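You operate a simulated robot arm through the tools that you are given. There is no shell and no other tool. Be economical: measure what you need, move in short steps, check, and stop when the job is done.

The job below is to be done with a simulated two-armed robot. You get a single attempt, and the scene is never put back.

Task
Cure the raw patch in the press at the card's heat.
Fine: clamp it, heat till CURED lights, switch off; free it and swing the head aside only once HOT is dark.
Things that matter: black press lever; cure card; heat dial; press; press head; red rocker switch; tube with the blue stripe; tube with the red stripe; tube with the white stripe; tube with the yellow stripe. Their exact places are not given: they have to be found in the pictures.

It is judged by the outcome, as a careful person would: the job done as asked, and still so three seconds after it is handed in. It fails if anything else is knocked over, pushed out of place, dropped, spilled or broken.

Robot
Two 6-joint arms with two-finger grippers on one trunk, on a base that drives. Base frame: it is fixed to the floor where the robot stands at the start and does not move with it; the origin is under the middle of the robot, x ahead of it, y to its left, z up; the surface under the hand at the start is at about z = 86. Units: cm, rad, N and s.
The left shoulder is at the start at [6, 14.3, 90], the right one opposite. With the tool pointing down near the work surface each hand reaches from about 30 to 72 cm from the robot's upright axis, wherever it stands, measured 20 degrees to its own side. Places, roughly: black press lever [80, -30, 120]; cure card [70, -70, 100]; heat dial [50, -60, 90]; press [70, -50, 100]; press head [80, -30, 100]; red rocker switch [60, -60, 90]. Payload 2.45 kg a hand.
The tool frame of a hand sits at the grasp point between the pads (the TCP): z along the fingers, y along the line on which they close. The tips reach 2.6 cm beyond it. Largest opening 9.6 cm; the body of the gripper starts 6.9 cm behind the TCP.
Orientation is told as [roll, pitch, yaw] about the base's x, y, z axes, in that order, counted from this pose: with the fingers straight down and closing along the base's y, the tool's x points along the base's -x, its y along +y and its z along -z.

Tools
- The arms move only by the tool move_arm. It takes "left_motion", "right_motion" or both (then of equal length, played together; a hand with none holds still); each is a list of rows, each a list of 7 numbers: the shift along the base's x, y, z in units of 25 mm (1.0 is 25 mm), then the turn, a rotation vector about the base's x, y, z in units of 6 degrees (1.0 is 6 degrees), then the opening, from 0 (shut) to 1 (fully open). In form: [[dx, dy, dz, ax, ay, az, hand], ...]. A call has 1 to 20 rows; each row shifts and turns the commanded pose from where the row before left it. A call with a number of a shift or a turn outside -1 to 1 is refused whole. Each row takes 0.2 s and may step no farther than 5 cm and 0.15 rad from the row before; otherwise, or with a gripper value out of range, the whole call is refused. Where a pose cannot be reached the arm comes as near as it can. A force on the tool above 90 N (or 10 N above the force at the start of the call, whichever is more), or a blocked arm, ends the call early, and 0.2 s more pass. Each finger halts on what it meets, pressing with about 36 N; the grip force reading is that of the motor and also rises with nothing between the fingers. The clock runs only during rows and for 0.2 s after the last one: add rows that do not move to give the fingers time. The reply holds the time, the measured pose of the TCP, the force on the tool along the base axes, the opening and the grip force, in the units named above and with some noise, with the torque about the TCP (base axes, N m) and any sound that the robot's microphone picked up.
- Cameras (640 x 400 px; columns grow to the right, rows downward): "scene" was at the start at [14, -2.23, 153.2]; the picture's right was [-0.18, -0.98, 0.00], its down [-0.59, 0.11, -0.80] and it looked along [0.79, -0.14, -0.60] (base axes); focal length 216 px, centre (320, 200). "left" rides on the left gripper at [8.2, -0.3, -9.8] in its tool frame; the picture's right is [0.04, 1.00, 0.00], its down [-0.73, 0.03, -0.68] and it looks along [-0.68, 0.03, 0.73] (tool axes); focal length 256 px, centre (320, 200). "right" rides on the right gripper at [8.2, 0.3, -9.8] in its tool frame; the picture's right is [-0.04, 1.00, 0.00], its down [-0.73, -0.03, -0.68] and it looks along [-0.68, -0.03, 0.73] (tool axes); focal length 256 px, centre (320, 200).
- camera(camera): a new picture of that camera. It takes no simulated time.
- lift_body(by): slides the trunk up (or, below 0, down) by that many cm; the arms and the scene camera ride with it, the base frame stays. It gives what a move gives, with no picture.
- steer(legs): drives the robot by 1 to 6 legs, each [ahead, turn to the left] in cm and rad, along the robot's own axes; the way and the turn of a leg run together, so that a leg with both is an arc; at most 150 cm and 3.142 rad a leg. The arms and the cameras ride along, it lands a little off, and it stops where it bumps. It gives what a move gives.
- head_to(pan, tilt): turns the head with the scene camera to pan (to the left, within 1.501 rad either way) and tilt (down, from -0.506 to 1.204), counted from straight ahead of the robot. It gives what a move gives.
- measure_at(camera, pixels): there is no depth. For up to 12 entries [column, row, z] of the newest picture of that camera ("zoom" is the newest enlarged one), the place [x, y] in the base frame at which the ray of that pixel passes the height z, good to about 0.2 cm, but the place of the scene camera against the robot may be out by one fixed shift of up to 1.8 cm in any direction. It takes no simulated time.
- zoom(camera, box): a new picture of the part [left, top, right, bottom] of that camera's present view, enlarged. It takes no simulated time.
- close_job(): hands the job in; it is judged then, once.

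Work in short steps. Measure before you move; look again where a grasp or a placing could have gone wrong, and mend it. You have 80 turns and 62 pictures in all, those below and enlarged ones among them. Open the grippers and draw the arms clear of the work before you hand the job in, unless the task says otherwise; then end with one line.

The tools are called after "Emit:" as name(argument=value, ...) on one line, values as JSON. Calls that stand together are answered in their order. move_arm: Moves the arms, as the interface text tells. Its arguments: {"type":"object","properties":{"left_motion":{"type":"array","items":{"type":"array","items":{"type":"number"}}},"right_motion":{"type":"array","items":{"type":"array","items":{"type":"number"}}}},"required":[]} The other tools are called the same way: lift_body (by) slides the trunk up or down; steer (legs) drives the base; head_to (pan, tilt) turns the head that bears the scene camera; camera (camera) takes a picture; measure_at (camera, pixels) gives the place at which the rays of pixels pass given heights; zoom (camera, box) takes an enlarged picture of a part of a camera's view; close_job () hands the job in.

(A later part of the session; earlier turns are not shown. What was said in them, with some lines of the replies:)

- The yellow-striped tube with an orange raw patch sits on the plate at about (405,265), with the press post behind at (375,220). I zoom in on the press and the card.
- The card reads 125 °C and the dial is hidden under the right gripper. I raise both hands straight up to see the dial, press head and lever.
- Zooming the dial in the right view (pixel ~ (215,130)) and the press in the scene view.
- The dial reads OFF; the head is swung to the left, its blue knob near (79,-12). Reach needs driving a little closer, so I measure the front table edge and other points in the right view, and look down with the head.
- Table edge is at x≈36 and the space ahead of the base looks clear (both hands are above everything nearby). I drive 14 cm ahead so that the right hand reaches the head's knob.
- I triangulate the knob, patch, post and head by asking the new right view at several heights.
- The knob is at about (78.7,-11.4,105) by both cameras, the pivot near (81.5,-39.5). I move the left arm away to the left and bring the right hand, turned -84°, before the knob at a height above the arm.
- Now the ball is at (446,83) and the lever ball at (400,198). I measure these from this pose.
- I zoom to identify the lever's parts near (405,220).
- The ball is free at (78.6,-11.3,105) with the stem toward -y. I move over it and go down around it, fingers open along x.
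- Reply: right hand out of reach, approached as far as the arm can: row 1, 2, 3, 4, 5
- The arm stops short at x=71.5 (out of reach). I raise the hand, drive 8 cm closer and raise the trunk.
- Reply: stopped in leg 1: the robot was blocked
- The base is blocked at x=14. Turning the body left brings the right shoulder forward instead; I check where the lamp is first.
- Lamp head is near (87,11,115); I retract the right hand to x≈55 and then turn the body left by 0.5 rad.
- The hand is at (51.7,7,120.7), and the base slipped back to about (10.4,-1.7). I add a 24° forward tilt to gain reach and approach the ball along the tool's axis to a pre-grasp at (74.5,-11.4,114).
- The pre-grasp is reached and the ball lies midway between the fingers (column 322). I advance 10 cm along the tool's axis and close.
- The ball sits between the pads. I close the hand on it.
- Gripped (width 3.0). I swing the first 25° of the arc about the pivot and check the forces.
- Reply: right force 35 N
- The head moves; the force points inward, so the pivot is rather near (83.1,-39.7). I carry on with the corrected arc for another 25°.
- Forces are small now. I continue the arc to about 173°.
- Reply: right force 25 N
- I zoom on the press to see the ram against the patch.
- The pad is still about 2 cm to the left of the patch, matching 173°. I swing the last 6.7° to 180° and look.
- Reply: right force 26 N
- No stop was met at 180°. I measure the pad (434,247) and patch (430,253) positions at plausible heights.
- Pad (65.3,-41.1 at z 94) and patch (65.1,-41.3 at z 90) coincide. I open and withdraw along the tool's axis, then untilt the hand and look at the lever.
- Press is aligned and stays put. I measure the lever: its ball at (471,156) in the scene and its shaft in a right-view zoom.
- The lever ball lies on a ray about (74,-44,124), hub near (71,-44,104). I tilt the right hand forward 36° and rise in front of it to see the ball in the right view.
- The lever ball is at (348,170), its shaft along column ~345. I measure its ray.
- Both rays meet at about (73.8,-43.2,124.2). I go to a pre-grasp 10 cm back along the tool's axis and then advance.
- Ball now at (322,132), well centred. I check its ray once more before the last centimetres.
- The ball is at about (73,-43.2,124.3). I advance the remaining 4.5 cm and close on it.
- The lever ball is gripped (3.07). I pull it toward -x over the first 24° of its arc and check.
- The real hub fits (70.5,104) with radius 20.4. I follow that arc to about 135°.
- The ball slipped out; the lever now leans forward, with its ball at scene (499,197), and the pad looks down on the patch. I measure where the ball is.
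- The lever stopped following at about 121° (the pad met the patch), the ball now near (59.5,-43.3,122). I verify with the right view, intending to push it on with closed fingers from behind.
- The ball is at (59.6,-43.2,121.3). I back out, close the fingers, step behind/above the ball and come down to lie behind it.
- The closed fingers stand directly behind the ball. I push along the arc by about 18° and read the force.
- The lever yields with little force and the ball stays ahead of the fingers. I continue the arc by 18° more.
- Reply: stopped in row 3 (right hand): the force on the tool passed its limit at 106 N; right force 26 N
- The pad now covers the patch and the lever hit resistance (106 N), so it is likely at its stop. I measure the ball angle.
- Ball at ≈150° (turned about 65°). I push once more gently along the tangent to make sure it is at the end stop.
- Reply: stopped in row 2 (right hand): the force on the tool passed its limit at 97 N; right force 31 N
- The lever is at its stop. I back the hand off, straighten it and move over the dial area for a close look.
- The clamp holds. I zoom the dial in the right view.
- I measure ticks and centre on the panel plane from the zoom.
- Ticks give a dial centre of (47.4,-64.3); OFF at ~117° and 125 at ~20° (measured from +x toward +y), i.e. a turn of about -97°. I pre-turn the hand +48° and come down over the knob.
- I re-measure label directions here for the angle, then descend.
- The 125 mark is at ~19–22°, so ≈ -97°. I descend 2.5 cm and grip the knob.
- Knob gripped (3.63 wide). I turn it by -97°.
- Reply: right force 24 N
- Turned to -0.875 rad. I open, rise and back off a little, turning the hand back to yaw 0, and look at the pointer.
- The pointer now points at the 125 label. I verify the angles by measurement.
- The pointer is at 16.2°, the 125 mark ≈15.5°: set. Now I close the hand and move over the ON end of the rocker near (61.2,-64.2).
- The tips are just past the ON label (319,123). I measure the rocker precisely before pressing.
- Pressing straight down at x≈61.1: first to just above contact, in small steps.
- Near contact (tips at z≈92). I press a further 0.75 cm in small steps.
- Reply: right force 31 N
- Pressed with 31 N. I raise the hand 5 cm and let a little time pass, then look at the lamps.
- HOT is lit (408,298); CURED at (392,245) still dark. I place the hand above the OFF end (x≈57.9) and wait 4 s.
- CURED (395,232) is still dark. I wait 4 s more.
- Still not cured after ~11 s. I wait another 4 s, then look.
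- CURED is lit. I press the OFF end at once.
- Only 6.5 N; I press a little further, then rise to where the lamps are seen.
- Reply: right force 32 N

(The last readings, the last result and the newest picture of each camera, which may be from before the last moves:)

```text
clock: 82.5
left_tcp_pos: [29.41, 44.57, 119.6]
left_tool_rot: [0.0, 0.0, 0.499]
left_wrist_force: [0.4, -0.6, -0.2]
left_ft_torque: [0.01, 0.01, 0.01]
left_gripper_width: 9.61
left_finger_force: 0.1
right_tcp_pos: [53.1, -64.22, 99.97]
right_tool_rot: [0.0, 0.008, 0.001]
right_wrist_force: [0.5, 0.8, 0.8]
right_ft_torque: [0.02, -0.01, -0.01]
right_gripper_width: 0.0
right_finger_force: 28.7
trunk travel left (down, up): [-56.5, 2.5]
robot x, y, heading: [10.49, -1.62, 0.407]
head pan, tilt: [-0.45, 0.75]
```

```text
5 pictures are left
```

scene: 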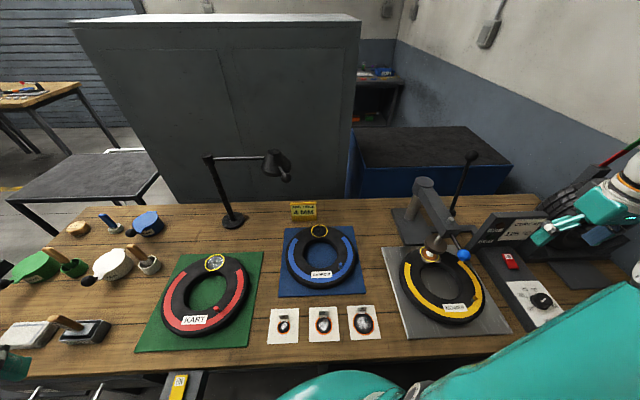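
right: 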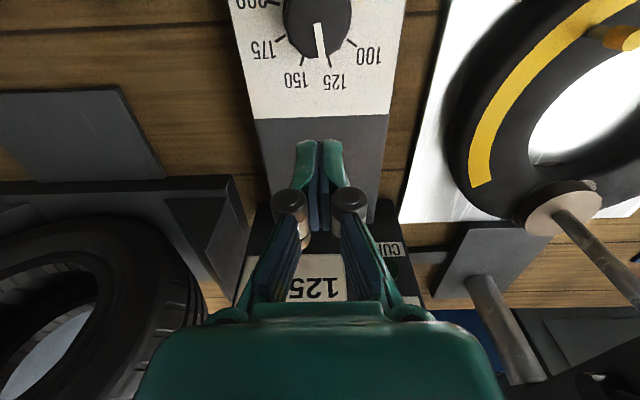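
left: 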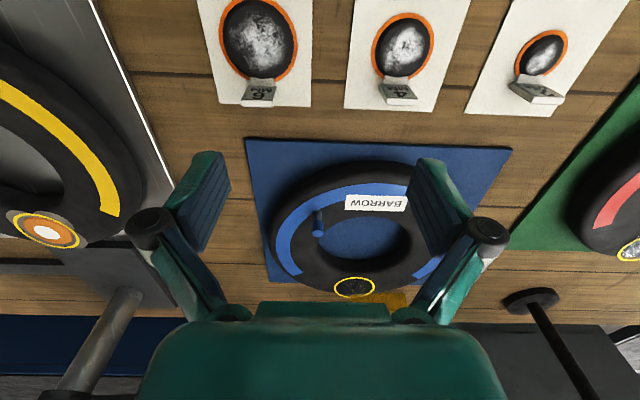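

Both presses gave the same firm push. HOT is out of view here, so I move back to the clear spot above the dial and wait about 25 s before looking.

Emit:
move_arm(right_motion=[[-0.2, 0, 1, 0, 0, 0, 0], [-0.9, 0, 1, 0, 0, 0, 0], [-0.9, 0, 1, 0, 0, 0, 0], [-0.9, 0, 1, 0, 0, 0, 0], [-0.9, 0.1, 1, 0, 0, 0, 0], [-0.9, 0.1, 0.5, 0, 0, 0, 0], [-0.9, 0.1, 0, 0, 0, 0, 0], [0, 0, 0, 0, 0, 0, 0], [0, 0, 0, 0, 0, 0, 0], [0, 0, 0, 0, 0, 0, 0], [0, 0, 0, 0, 0, 0, 0], [0, 0, 0, 0, 0, 0, 0], [0, 0, 0, 0, 0, 0, 0], [0, 0, 0, 0, 0, 0, 0], [0, 0, 0, 0, 0, 0, 0], [0, 0, 0, 0, 0, 0, 0], [0, 0, 0, 0, 0, 0, 0], [0, 0, 0, 0, 0, 0, 0], [0, 0, 0, 0, 0, 0, 0], [0, 0, 0, 0, 0, 0, 0]])

Emit:
move_arm(right_motion=[[0, 0, 0, 0, 0, 0, 0], [0, 0, 0, 0, 0, 0, 0], [0, 0, 0, 0, 0, 0, 0], [0, 0, 0, 0, 0, 0, 0], [0, 0, 0, 0, 0, 0, 0], [0, 0, 0, 0, 0, 0, 0], [0, 0, 0, 0, 0, 0, 0], [0, 0, 0, 0, 0, 0, 0], [0, 0, 0, 0, 0, 0, 0], [0, 0, 0, 0, 0, 0, 0], [0, 0, 0, 0, 0, 0, 0], [0, 0, 0, 0, 0, 0, 0], [0, 0, 0, 0, 0, 0, 0], [0, 0, 0, 0, 0, 0, 0], [0, 0, 0, 0, 0, 0, 0], [0, 0, 0, 0, 0, 0, 0], [0, 0, 0, 0, 0, 0, 0], [0, 0, 0, 0, 0, 0, 0], [0, 0, 0, 0, 0, 0, 0], [0, 0, 0, 0, 0, 0, 0]])

Emit:
move_arm(right_motion=[[0, 0, 0, 0, 0, 0, 0], [0, 0, 0, 0, 0, 0, 0], [0, 0, 0, 0, 0, 0, 0], [0, 0, 0, 0, 0, 0, 0], [0, 0, 0, 0, 0, 0, 0], [0, 0, 0, 0, 0, 0, 0], [0, 0, 0, 0, 0, 0, 0], [0, 0, 0, 0, 0, 0, 0], [0, 0, 0, 0, 0, 0, 0], [0, 0, 0, 0, 0, 0, 0], [0, 0, 0, 0, 0, 0, 0], [0, 0, 0, 0, 0, 0, 0], [0, 0, 0, 0, 0, 0, 0], [0, 0, 0, 0, 0, 0, 0], [0, 0, 0, 0, 0, 0, 0], [0, 0, 0, 0, 0, 0, 0], [0, 0, 0, 0, 0, 0, 0], [0, 0, 0, 0, 0, 0, 0], [0, 0, 0, 0, 0, 0, 0], [0, 0, 0, 0, 0, 0, 0]])

Emit:
move_arm(right_motion=[[0, 0, 0, 0, 0, 0, 0], [0, 0, 0, 0, 0, 0, 0], [0, 0, 0, 0, 0, 0, 0], [0, 0, 0, 0, 0, 0, 0], [0, 0, 0, 0, 0, 0, 0], [0, 0, 0, 0, 0, 0, 0], [0, 0, 0, 0, 0, 0, 0], [0, 0, 0, 0, 0, 0, 0], [0, 0, 0, 0, 0, 0, 0], [0, 0, 0, 0, 0, 0, 0], [0, 0, 0, 0, 0, 0, 0], [0, 0, 0, 0, 0, 0, 0], [0, 0, 0, 0, 0, 0, 0], [0, 0, 0, 0, 0, 0, 0], [0, 0, 0, 0, 0, 0, 0], [0, 0, 0, 0, 0, 0, 0], [0, 0, 0, 0, 0, 0, 0], [0, 0, 0, 0, 0, 0, 0], [0, 0, 0, 0, 0, 0, 0], [0, 0, 0, 0, 0, 0, 0]])

Emit:
move_arm(right_motion=[[0, 0, 0, 0, 0, 0, 0], [0, 0, 0, 0, 0, 0, 0], [0, 0, 0, 0, 0, 0, 0], [0, 0, 0, 0, 0, 0, 0], [0, 0, 0, 0, 0, 0, 0], [0, 0, 0, 0, 0, 0, 0], [0, 0, 0, 0, 0, 0, 0], [0, 0, 0, 0, 0, 0, 0], [0, 0, 0, 0, 0, 0, 0], [0, 0, 0, 0, 0, 0, 0], [0, 0, 0, 0, 0, 0, 0], [0, 0, 0, 0, 0, 0, 0], [0, 0, 0, 0, 0, 0, 0], [0, 0, 0, 0, 0, 0, 0], [0, 0, 0, 0, 0, 0, 0], [0, 0, 0, 0, 0, 0, 0], [0, 0, 0, 0, 0, 0, 0], [0, 0, 0, 0, 0, 0, 0], [0, 0, 0, 0, 0, 0, 0], [0, 0, 0, 0, 0, 0, 0]])

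Emit:
move_arm(right_motion=[[0, 0, 0, 0, 0, 0, 0], [0, 0, 0, 0, 0, 0, 0], [0, 0, 0, 0, 0, 0, 0], [0, 0, 0, 0, 0, 0, 0], [0, 0, 0, 0, 0, 0, 0], [0, 0, 0, 0, 0, 0, 0], [0, 0, 0, 0, 0, 0, 0], [0, 0, 0, 0, 0, 0, 0], [0, 0, 0, 0, 0, 0, 0], [0, 0, 0, 0, 0, 0, 0], [0, 0, 0, 0, 0, 0, 0], [0, 0, 0, 0, 0, 0, 0], [0, 0, 0, 0, 0, 0, 0], [0, 0, 0, 0, 0, 0, 0], [0, 0, 0, 0, 0, 0, 0], [0, 0, 0, 0, 0, 0, 0], [0, 0, 0, 0, 0, 0, 0], [0, 0, 0, 0, 0, 0, 0], [0, 0, 0, 0, 0, 0, 0], [0, 0, 0, 0, 0, 0, 0]])

Emit:
zoom(camera="scene", box=[410, 170, 570, 300])

```text
clock: 86.7
left_tcp_pos: [29.45, 44.51, 119.7]
left_tool_rot: [-0.001, 0.0, 0.499]
left_wrist_force: [-0.3, 0.1, 0.5]
left_ft_torque: [-0.01, 0.0, 0.01]
left_gripper_width: 9.62
left_finger_force: 0.2
right_tcp_pos: [39.04, -63.47, 113.92]
right_tool_rot: [0.002, 0.006, -0.001]
right_wrist_force: [-0.2, 0.3, 0.1]
right_ft_torque: [-0.02, 0.01, 0.03]
right_gripper_width: 0.01
right_finger_force: 28.3
trunk travel left (down, up): [-56.5, 2.5]
robot x, y, heading: [10.49, -1.43, 0.407]
head pan, tilt: [-0.45, 0.75]
```

```text
clock: 90.9
left_tcp_pos: [29.24, 44.48, 119.67]
left_tool_rot: [-0.001, 0.0, 0.499]
left_wrist_force: [0.1, -0.7, 0.1]
left_ft_torque: [0.04, -0.03, -0.01]
left_gripper_width: 9.59
left_finger_force: 0.1
right_tcp_pos: [38.99, -63.53, 113.84]
right_tool_rot: [-0.001, 0.006, -0.002]
right_wrist_force: [0.4, -0.7, -0.2]
right_ft_torque: [0.01, -0.01, 0.01]
right_gripper_width: 0.0
right_finger_force: 28.3
trunk travel left (down, up): [-56.5, 2.5]
robot x, y, heading: [10.53, -1.43, 0.411]
head pan, tilt: [-0.45, 0.75]
```

```text
clock: 95.1
left_tcp_pos: [29.29, 44.54, 119.63]
left_tool_rot: [0.0, 0.0, 0.499]
left_wrist_force: [-0.2, 0.6, -0.5]
left_ft_torque: [-0.04, -0.02, -0.01]
left_gripper_width: 9.59
left_finger_force: 0.0
right_tcp_pos: [39.15, -63.56, 113.87]
right_tool_rot: [0.001, 0.007, -0.001]
right_wrist_force: [0.0, -0.1, -0.8]
right_ft_torque: [0.0, 0.03, 0.0]
right_gripper_width: 0.0
right_finger_force: 28.5
trunk travel left (down, up): [-56.5, 2.5]
robot x, y, heading: [10.58, -1.51, 0.406]
head pan, tilt: [-0.45, 0.75]
```

```text
clock: 99.3
left_tcp_pos: [29.29, 44.58, 119.64]
left_tool_rot: [0.001, 0.0, 0.5]
left_wrist_force: [-0.6, 0.3, 0.3]
left_ft_torque: [0.01, 0.01, -0.01]
left_gripper_width: 9.6
left_finger_force: 0.0
right_tcp_pos: [39.06, -63.49, 113.86]
right_tool_rot: [0.0, 0.006, 0.0]
right_wrist_force: [-0.9, 0.3, 0.4]
right_ft_torque: [0.0, 0.0, 0.02]
right_gripper_width: 0.01
right_finger_force: 28.4
trunk travel left (down, up): [-56.5, 2.5]
robot x, y, heading: [10.3, -1.84, 0.411]
head pan, tilt: [-0.45, 0.75]
```

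```text
clock: 103.5
left_tcp_pos: [29.3, 44.51, 119.6]
left_tool_rot: [0.001, 0.0, 0.5]
left_wrist_force: [0.1, -0.4, -0.5]
left_ft_torque: [0.0, -0.01, 0.0]
left_gripper_width: 9.6
left_finger_force: 0.1
right_tcp_pos: [39.04, -63.65, 113.81]
right_tool_rot: [0.002, 0.006, 0.001]
right_wrist_force: [-0.1, -0.2, 0.2]
right_ft_torque: [0.02, 0.0, -0.03]
right_gripper_width: 0.0
right_finger_force: 28.6
trunk travel left (down, up): [-56.5, 2.5]
robot x, y, heading: [10.59, -1.76, 0.406]
head pan, tilt: [-0.45, 0.75]
```

```text
clock: 107.7
left_tcp_pos: [29.24, 44.53, 119.76]
left_tool_rot: [0.0, 0.002, 0.498]
left_wrist_force: [0.1, 0.6, 0.2]
left_ft_torque: [-0.02, -0.01, 0.03]
left_gripper_width: 9.61
left_finger_force: 0.2
right_tcp_pos: [38.98, -63.45, 113.82]
right_tool_rot: [0.0, 0.007, -0.001]
right_wrist_force: [-0.5, -0.5, -0.1]
right_ft_torque: [0.03, -0.02, -0.01]
right_gripper_width: 0.0
right_finger_force: 28.7
trunk travel left (down, up): [-56.5, 2.5]
robot x, y, heading: [10.82, -1.56, 0.406]
head pan, tilt: [-0.45, 0.75]
```

```text
3.08 times, centred on (490, 235) of scene
```

zoom: 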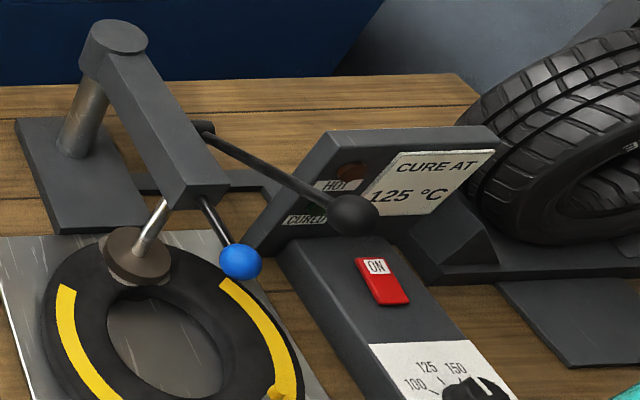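

HOT is dark and the rocker is back in its off position. I go to a stand-off in front of and below the lever ball with the hand tilted, then slip the closed fingers under it.

Emit:
move_arm(right_motion=[[0.24, 0.894, 0.21, 0, -0.73, 0, 0], [0.24, 0.894, 0.21, 0, -0.73, 0, 0], [0.24, 0.894, 0.21, 0, -0.73, 0, 0], [0.24, 0.894, 0.21, 0, -0.73, 0, 0], [0.24, 0.894, 0.21, 0, -0.73, 0, 0], [0.24, 0.894, 0.21, 0, -0.73, 0, 0], [0.24, 0.894, 0.21, 0, -0.73, 0, 0], [0.24, 0.894, 0.21, 0, -0.73, 0, 0], [0.24, 0.894, 0.21, 0, -0.73, 0, 0], [0, 0, 0, 0, 0, 0, 0], [0.508, 0, -0.618, 0, 0, 0, 0], [0.508, 0, -0.618, 0, 0, 0, 0], [0.508, 0, -0.618, 0, 0, 0, 0], [0.508, 0, -0.618, 0, 0, 0, 0], [0, 0, 0, 0, 0, 0, 0]])

Emit:
camera(camera="right")

```text
clock: 110.9
left_tcp_pos: [29.32, 44.63, 119.76]
left_tool_rot: [0.001, 0.002, 0.499]
left_wrist_force: [-0.8, 0.1, 0.5]
left_ft_torque: [0.0, 0.0, 0.0]
left_gripper_width: 9.59
left_finger_force: 0.0
right_tcp_pos: [49.37, -43.28, 112.36]
right_tool_rot: [0.0, -0.68, -0.002]
right_wrist_force: [-0.5, 1.2, -0.3]
right_ft_torque: [-0.02, -0.02, 0.0]
right_gripper_width: 0.0
right_finger_force: 28.8
trunk travel left (down, up): [-56.5, 2.5]
robot x, y, heading: [10.47, -1.93, 0.406]
head pan, tilt: [-0.45, 0.75]
```

```text
3 pictures are left
```

right: 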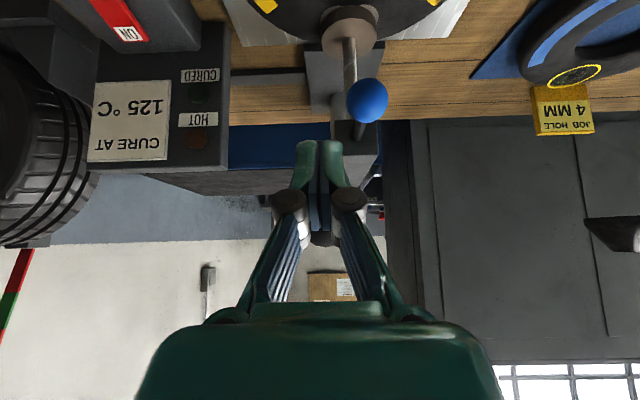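

The lever ball is hidden right behind the fingers at (320,238), as wanted, and HOT is dark. I push it up along its arc in the first 18°.

Emit:
move_arm(right_motion=[[0.28, 0, 0.23, 0, 0, 0, 0], [0.468, 0, 0.716, 0, 0, 0, 0], [0.536, 0, 0.664, 0, 0, 0, 0], [0.608, 0, 0.608, 0, 0, 0, 0]])

```text
clock: 111.9
left_tcp_pos: [29.3, 44.63, 119.59]
left_tool_rot: [0.0, -0.001, 0.499]
left_wrist_force: [0.4, 0.5, 0.1]
left_ft_torque: [0.03, 0.03, 0.03]
left_gripper_width: 9.59
left_finger_force: 0.0
right_tcp_pos: [54.08, -43.37, 117.96]
right_tool_rot: [0.002, -0.682, -0.002]
right_wrist_force: [-1.5, -0.7, -0.8]
right_ft_torque: [-0.01, 0.01, 0.02]
right_gripper_width: 0.01
right_finger_force: 28.7
trunk travel left (down, up): [-56.5, 2.5]
robot x, y, heading: [10.67, -1.88, 0.408]
head pan, tilt: [-0.45, 0.75]
```

The hand has passed where the ball was with hardly any force, so the lever follows. I continue to upright.

Emit:
move_arm(right_motion=[[0.664, 0, 0.536, 0, 0, 0, 0], [0.72, 0, 0.468, 0, 0, 0, 0], [0.76, 0, 0.388, 0, 0, 0, 0], [0.8, 0, 0.308, 0, 0, 0, 0], [0.828, 0, 0.22, 0, 0, 0, 0], [0.844, 0, 0.136, 0, 0, 0, 0], [0.856, 0, 0.044, 0, 0, 0, 0], [0.77, 0, -0.036, 0, 0, 0, 0], [0, 0, 0, 0, 0, 0, 0]])

Emit:
zoom(camera="scene", box=[390, 130, 550, 290])

```text
clock: 113.9
left_tcp_pos: [29.3, 44.64, 119.67]
left_tool_rot: [0.0, 0.0, 0.498]
left_wrist_force: [-0.5, -0.4, 1.3]
left_ft_torque: [-0.01, -0.02, 0.02]
left_gripper_width: 9.59
left_finger_force: 0.0
right_tcp_pos: [69.68, -43.39, 122.98]
right_tool_rot: [0.002, -0.68, 0.0]
right_wrist_force: [-0.4, 0.0, -0.1]
right_ft_torque: [0.02, -0.02, 0.0]
right_gripper_width: 0.0
right_finger_force: 28.5
trunk travel left (down, up): [-56.5, 2.5]
robot x, y, heading: [10.5, -1.59, 0.405]
head pan, tilt: [-0.45, 0.75]
```

```text
2.50 times, centred on (470, 210) of scene
```

zoom: 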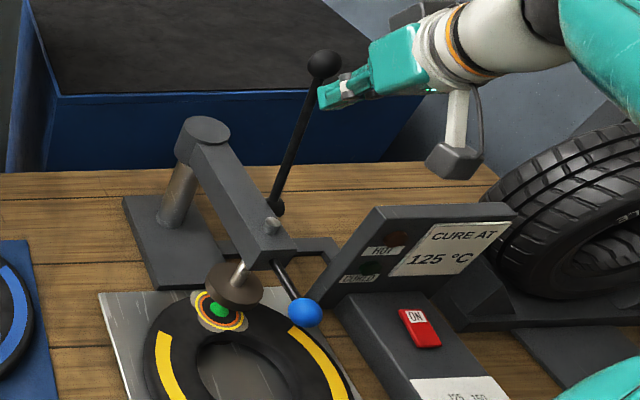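

The lever is upright and the patch now shows cured (green centre). I back off, re-orient to the former knob grasp (24° roll, fingers closing along y) and stop at the pre-grasp above the blue knob.

Emit:
move_arm(right_motion=[[-0.6, 0, 0.73, 0, 0, 0, 0], [-0.6, 0, 0.73, 0, 0, 0, 0], [-0.6, 0, 0.73, 0, 0, 0, 0], [-0.983, -0.057, -0.257, 0, 0.928, 0, 0], [-0.983, -0.057, -0.257, 0, 0.928, 0, 0], [-0.983, -0.057, -0.257, 0, 0.928, 0, 0.3], [-0.983, -0.057, -0.257, 0, 0.928, 0, 0.6], [-0.983, -0.057, -0.257, 0, 0.928, 0, 1], [-0.983, -0.057, -0.257, 0, 0.928, 0, 1], [-0.983, -0.057, -0.257, 0, 0.928, 0, 1], [0.65, 0.06, -0.98, 1, 0, 0, 1], [0.65, 0.06, -0.98, 1, 0, 0, 1], [0.65, 0.06, -0.98, 1, 0, 0, 1], [0.65, 0.06, -0.98, 1, 0, 0, 1], [0, 0, 0, 0, 0, 0, 1]])

```text
clock: 117.1
left_tcp_pos: [29.3, 44.6, 119.66]
left_tool_rot: [0.001, 0.002, 0.499]
left_wrist_force: [0.1, 0.1, 0.2]
left_ft_torque: [-0.04, -0.03, -0.02]
left_gripper_width: 9.59
left_finger_force: 0.1
right_tcp_pos: [54.5, -43.82, 114.17]
right_tool_rot: [0.418, -0.001, -0.003]
right_wrist_force: [0.4, -0.1, 1.2]
right_ft_torque: [-0.04, -0.02, 0.0]
right_gripper_width: 9.61
right_finger_force: 0.0
trunk travel left (down, up): [-56.5, 2.5]
robot x, y, heading: [10.48, -1.54, 0.408]
head pan, tilt: [-0.45, 0.75]
```

At the pre-grasp exactly. I advance 10 cm along the tool's axis and close on the knob.

Emit:
move_arm(right_motion=[[0, 0.406, -0.914, 0, 0, 0, 1], [0, 0.406, -0.914, 0, 0, 0, 1], [0, 0.406, -0.914, 0, 0, 0, 1], [0, 0.406, -0.914, 0, 0, 0, 1], [0, 0, 0, 0, 0, 0, 1], [0, 0, 0, 0, 0, 0, 0.5], [0, 0, 0, 0, 0, 0, 0.2], [0, 0, 0, 0, 0, 0, 0.2], [0, 0, 0, 0, 0, 0, 0.2], [0, 0, 0, 0, 0, 0, 0.2]])

```text
clock: 119.3
left_tcp_pos: [29.28, 44.56, 119.65]
left_tool_rot: [0.0, 0.0, 0.499]
left_wrist_force: [-1.1, 0.2, 0.3]
left_ft_torque: [0.0, 0.0, -0.03]
left_gripper_width: 9.58
left_finger_force: 0.0
right_tcp_pos: [54.59, -39.71, 105.04]
right_tool_rot: [0.42, 0.001, 0.0]
right_wrist_force: [-0.7, -0.1, -3.6]
right_ft_torque: [-0.01, 0.0, 0.02]
right_gripper_width: 3.02
right_finger_force: 45.4
trunk travel left (down, up): [-56.5, 2.5]
robot x, y, heading: [10.5, -1.64, 0.406]
head pan, tilt: [-0.45, 0.75]
```

Gripped (3.02). I swing the head back along the same arc, first 40°.

Emit:
move_arm(right_motion=[[0.044, 0.997, 0, 0, 0, -0.833, 0.2], [0.13, 0.989, 0, 0, 0, -0.833, 0.2], [0.216, 0.975, 0, 0, 0, -0.833, 0.2], [0.3, 0.952, 0, 0, 0, -0.833, 0.2], [0.382, 0.922, 0, 0, 0, -0.833, 0.2], [0.461, 0.886, 0, 0, 0, -0.833, 0.2], [0.535, 0.842, 0, 0, 0, -0.833, 0.2], [0.608, 0.792, 0, 0, 0, -0.833, 0.2]])

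```text
clock: 121.1
left_tcp_pos: [29.19, 44.65, 119.63]
left_tool_rot: [0.0, 0.001, 0.5]
left_wrist_force: [-0.2, 0.8, -0.4]
left_ft_torque: [-0.02, 0.0, 0.02]
left_gripper_width: 9.61
left_finger_force: 0.1
right_tcp_pos: [61.12, -21.16, 105.06]
right_tool_rot: [0.418, 0.002, -0.698]
right_wrist_force: [-7.6, 8.6, -9.1]
right_ft_torque: [0.17, 0.4, 0.33]
right_gripper_width: 3.04
right_finger_force: 44.7
trunk travel left (down, up): [-56.5, 2.5]
robot x, y, heading: [10.61, -1.85, 0.405]
head pan, tilt: [-0.45, 0.75]
```

The knob follows with small forces. I finish the arc to about 97°, where it stood at first.

Emit:
move_arm(right_motion=[[0.674, 0.736, 0, 0, 0, -0.833, 0.2], [0.736, 0.674, 0, 0, 0, -0.833, 0.2], [0.792, 0.608, 0, 0, 0, -0.833, 0.2], [0.842, 0.535, 0, 0, 0, -0.833, 0.2], [0.886, 0.461, 0, 0, 0, -0.833, 0.2], [0.922, 0.382, 0, 0, 0, -0.833, 0.2], [0.952, 0.3, 0, 0, 0, -0.833, 0.2], [0.975, 0.216, 0, 0, 0, -0.833, 0.2], [0.5, 0.075, 0, 0, 0, -0.42, 0.2], [0, 0, 0, 0, 0, 0, 0.2]])

```text
clock: 123.3
left_tcp_pos: [28.85, 44.71, 119.51]
left_tool_rot: [-0.005, -0.002, 0.499]
left_wrist_force: [-0.1, -0.4, 0.6]
left_ft_torque: [0.0, -0.02, -0.01]
left_gripper_width: 9.59
left_finger_force: 0.1
right_tcp_pos: [78.67, -11.19, 104.89]
right_tool_rot: [0.407, 0.0, -1.445]
right_wrist_force: [-33.6, 13.1, -6.6]
right_ft_torque: [0.05, 0.39, -0.39]
right_gripper_width: 3.03
right_finger_force: 45.0
trunk travel left (down, up): [-56.5, 2.5]
robot x, y, heading: [10.29, -1.39, 0.405]
head pan, tilt: [-0.45, 0.75]
```

The knob is back at (78.7,-11.2), against its stop. I open and withdraw along the tool's axis, then draw the arm back.

Emit:
move_arm(right_motion=[[0, 0, 0, 0, 0, 0, 0.6], [0, 0, 0, 0, 0, 0, 1], [0, 0, 0, 0, 0, 0, 1], [0, 0, 0, 0, 0, 0, 1], [0, 0, 0, 0, 0, 0, 1], [-0.403, -0.05, 0.914, 0, 0, 0, 1], [-0.403, -0.05, 0.914, 0, 0, 0, 1], [-0.403, -0.05, 0.914, 0, 0, 0, 1], [-0.403, -0.05, 0.914, 0, 0, 0, 1], [-0.403, -0.05, 0.914, 0, 0, 0, 1], [-1, 0, 0.2, 0, 0, 0, 1], [-1, 0, 0.2, 0, 0, 0, 1], [-1, 0, 0.2, 0, 0, 0, 1], [-1, 0, 0, 0, 0, 0, 1], [-1, 0, 0, 0, 0, 0, 1], [-1, 0, 0, 0, 0, 0, 1], [-1, 0, 0, 0, 0, 0, 1], [0, 0, 0, 0, 0, 0, 1]])

Emit:
camera(camera="scene")

```text
clock: 127.1
left_tcp_pos: [29.31, 44.63, 119.63]
left_tool_rot: [-0.001, 0.0, 0.499]
left_wrist_force: [-0.4, 0.5, 0.4]
left_ft_torque: [-0.01, 0.04, 0.04]
left_gripper_width: 9.58
left_finger_force: 0.1
right_tcp_pos: [56.94, -11.87, 118.18]
right_tool_rot: [0.42, 0.0, -1.439]
right_wrist_force: [0.4, 0.0, 0.3]
right_ft_torque: [0.01, 0.01, -0.02]
right_gripper_width: 9.59
right_finger_force: 0.0
trunk travel left (down, up): [-56.5, 2.5]
robot x, y, heading: [10.6, -1.92, 0.41]
head pan, tilt: [-0.45, 0.75]
```

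```text
1 pictures are left
```

scene: 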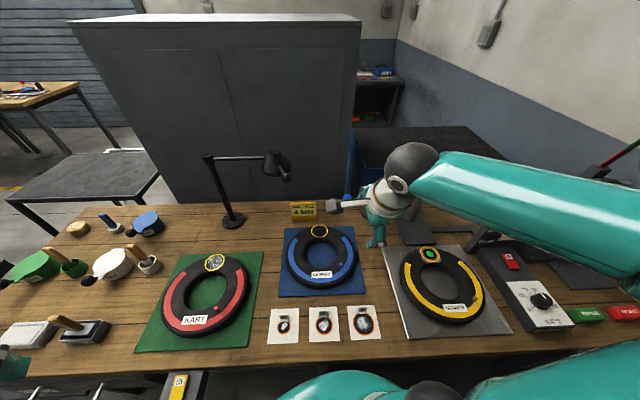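

The patch at (428,254) is cured and uncovered, the head is aside, both lamps are out, the switch is off, and the other objects in view look where they were. The hands are open and clear, so I hand in.

Emit:
close_job()

```text
The job is handed in.
```

The patch on the yellow-striped tube was cured in the press at 125 °C; I switched off once CURED was lit, and freed it and swung the head aside only after HOT went dark.
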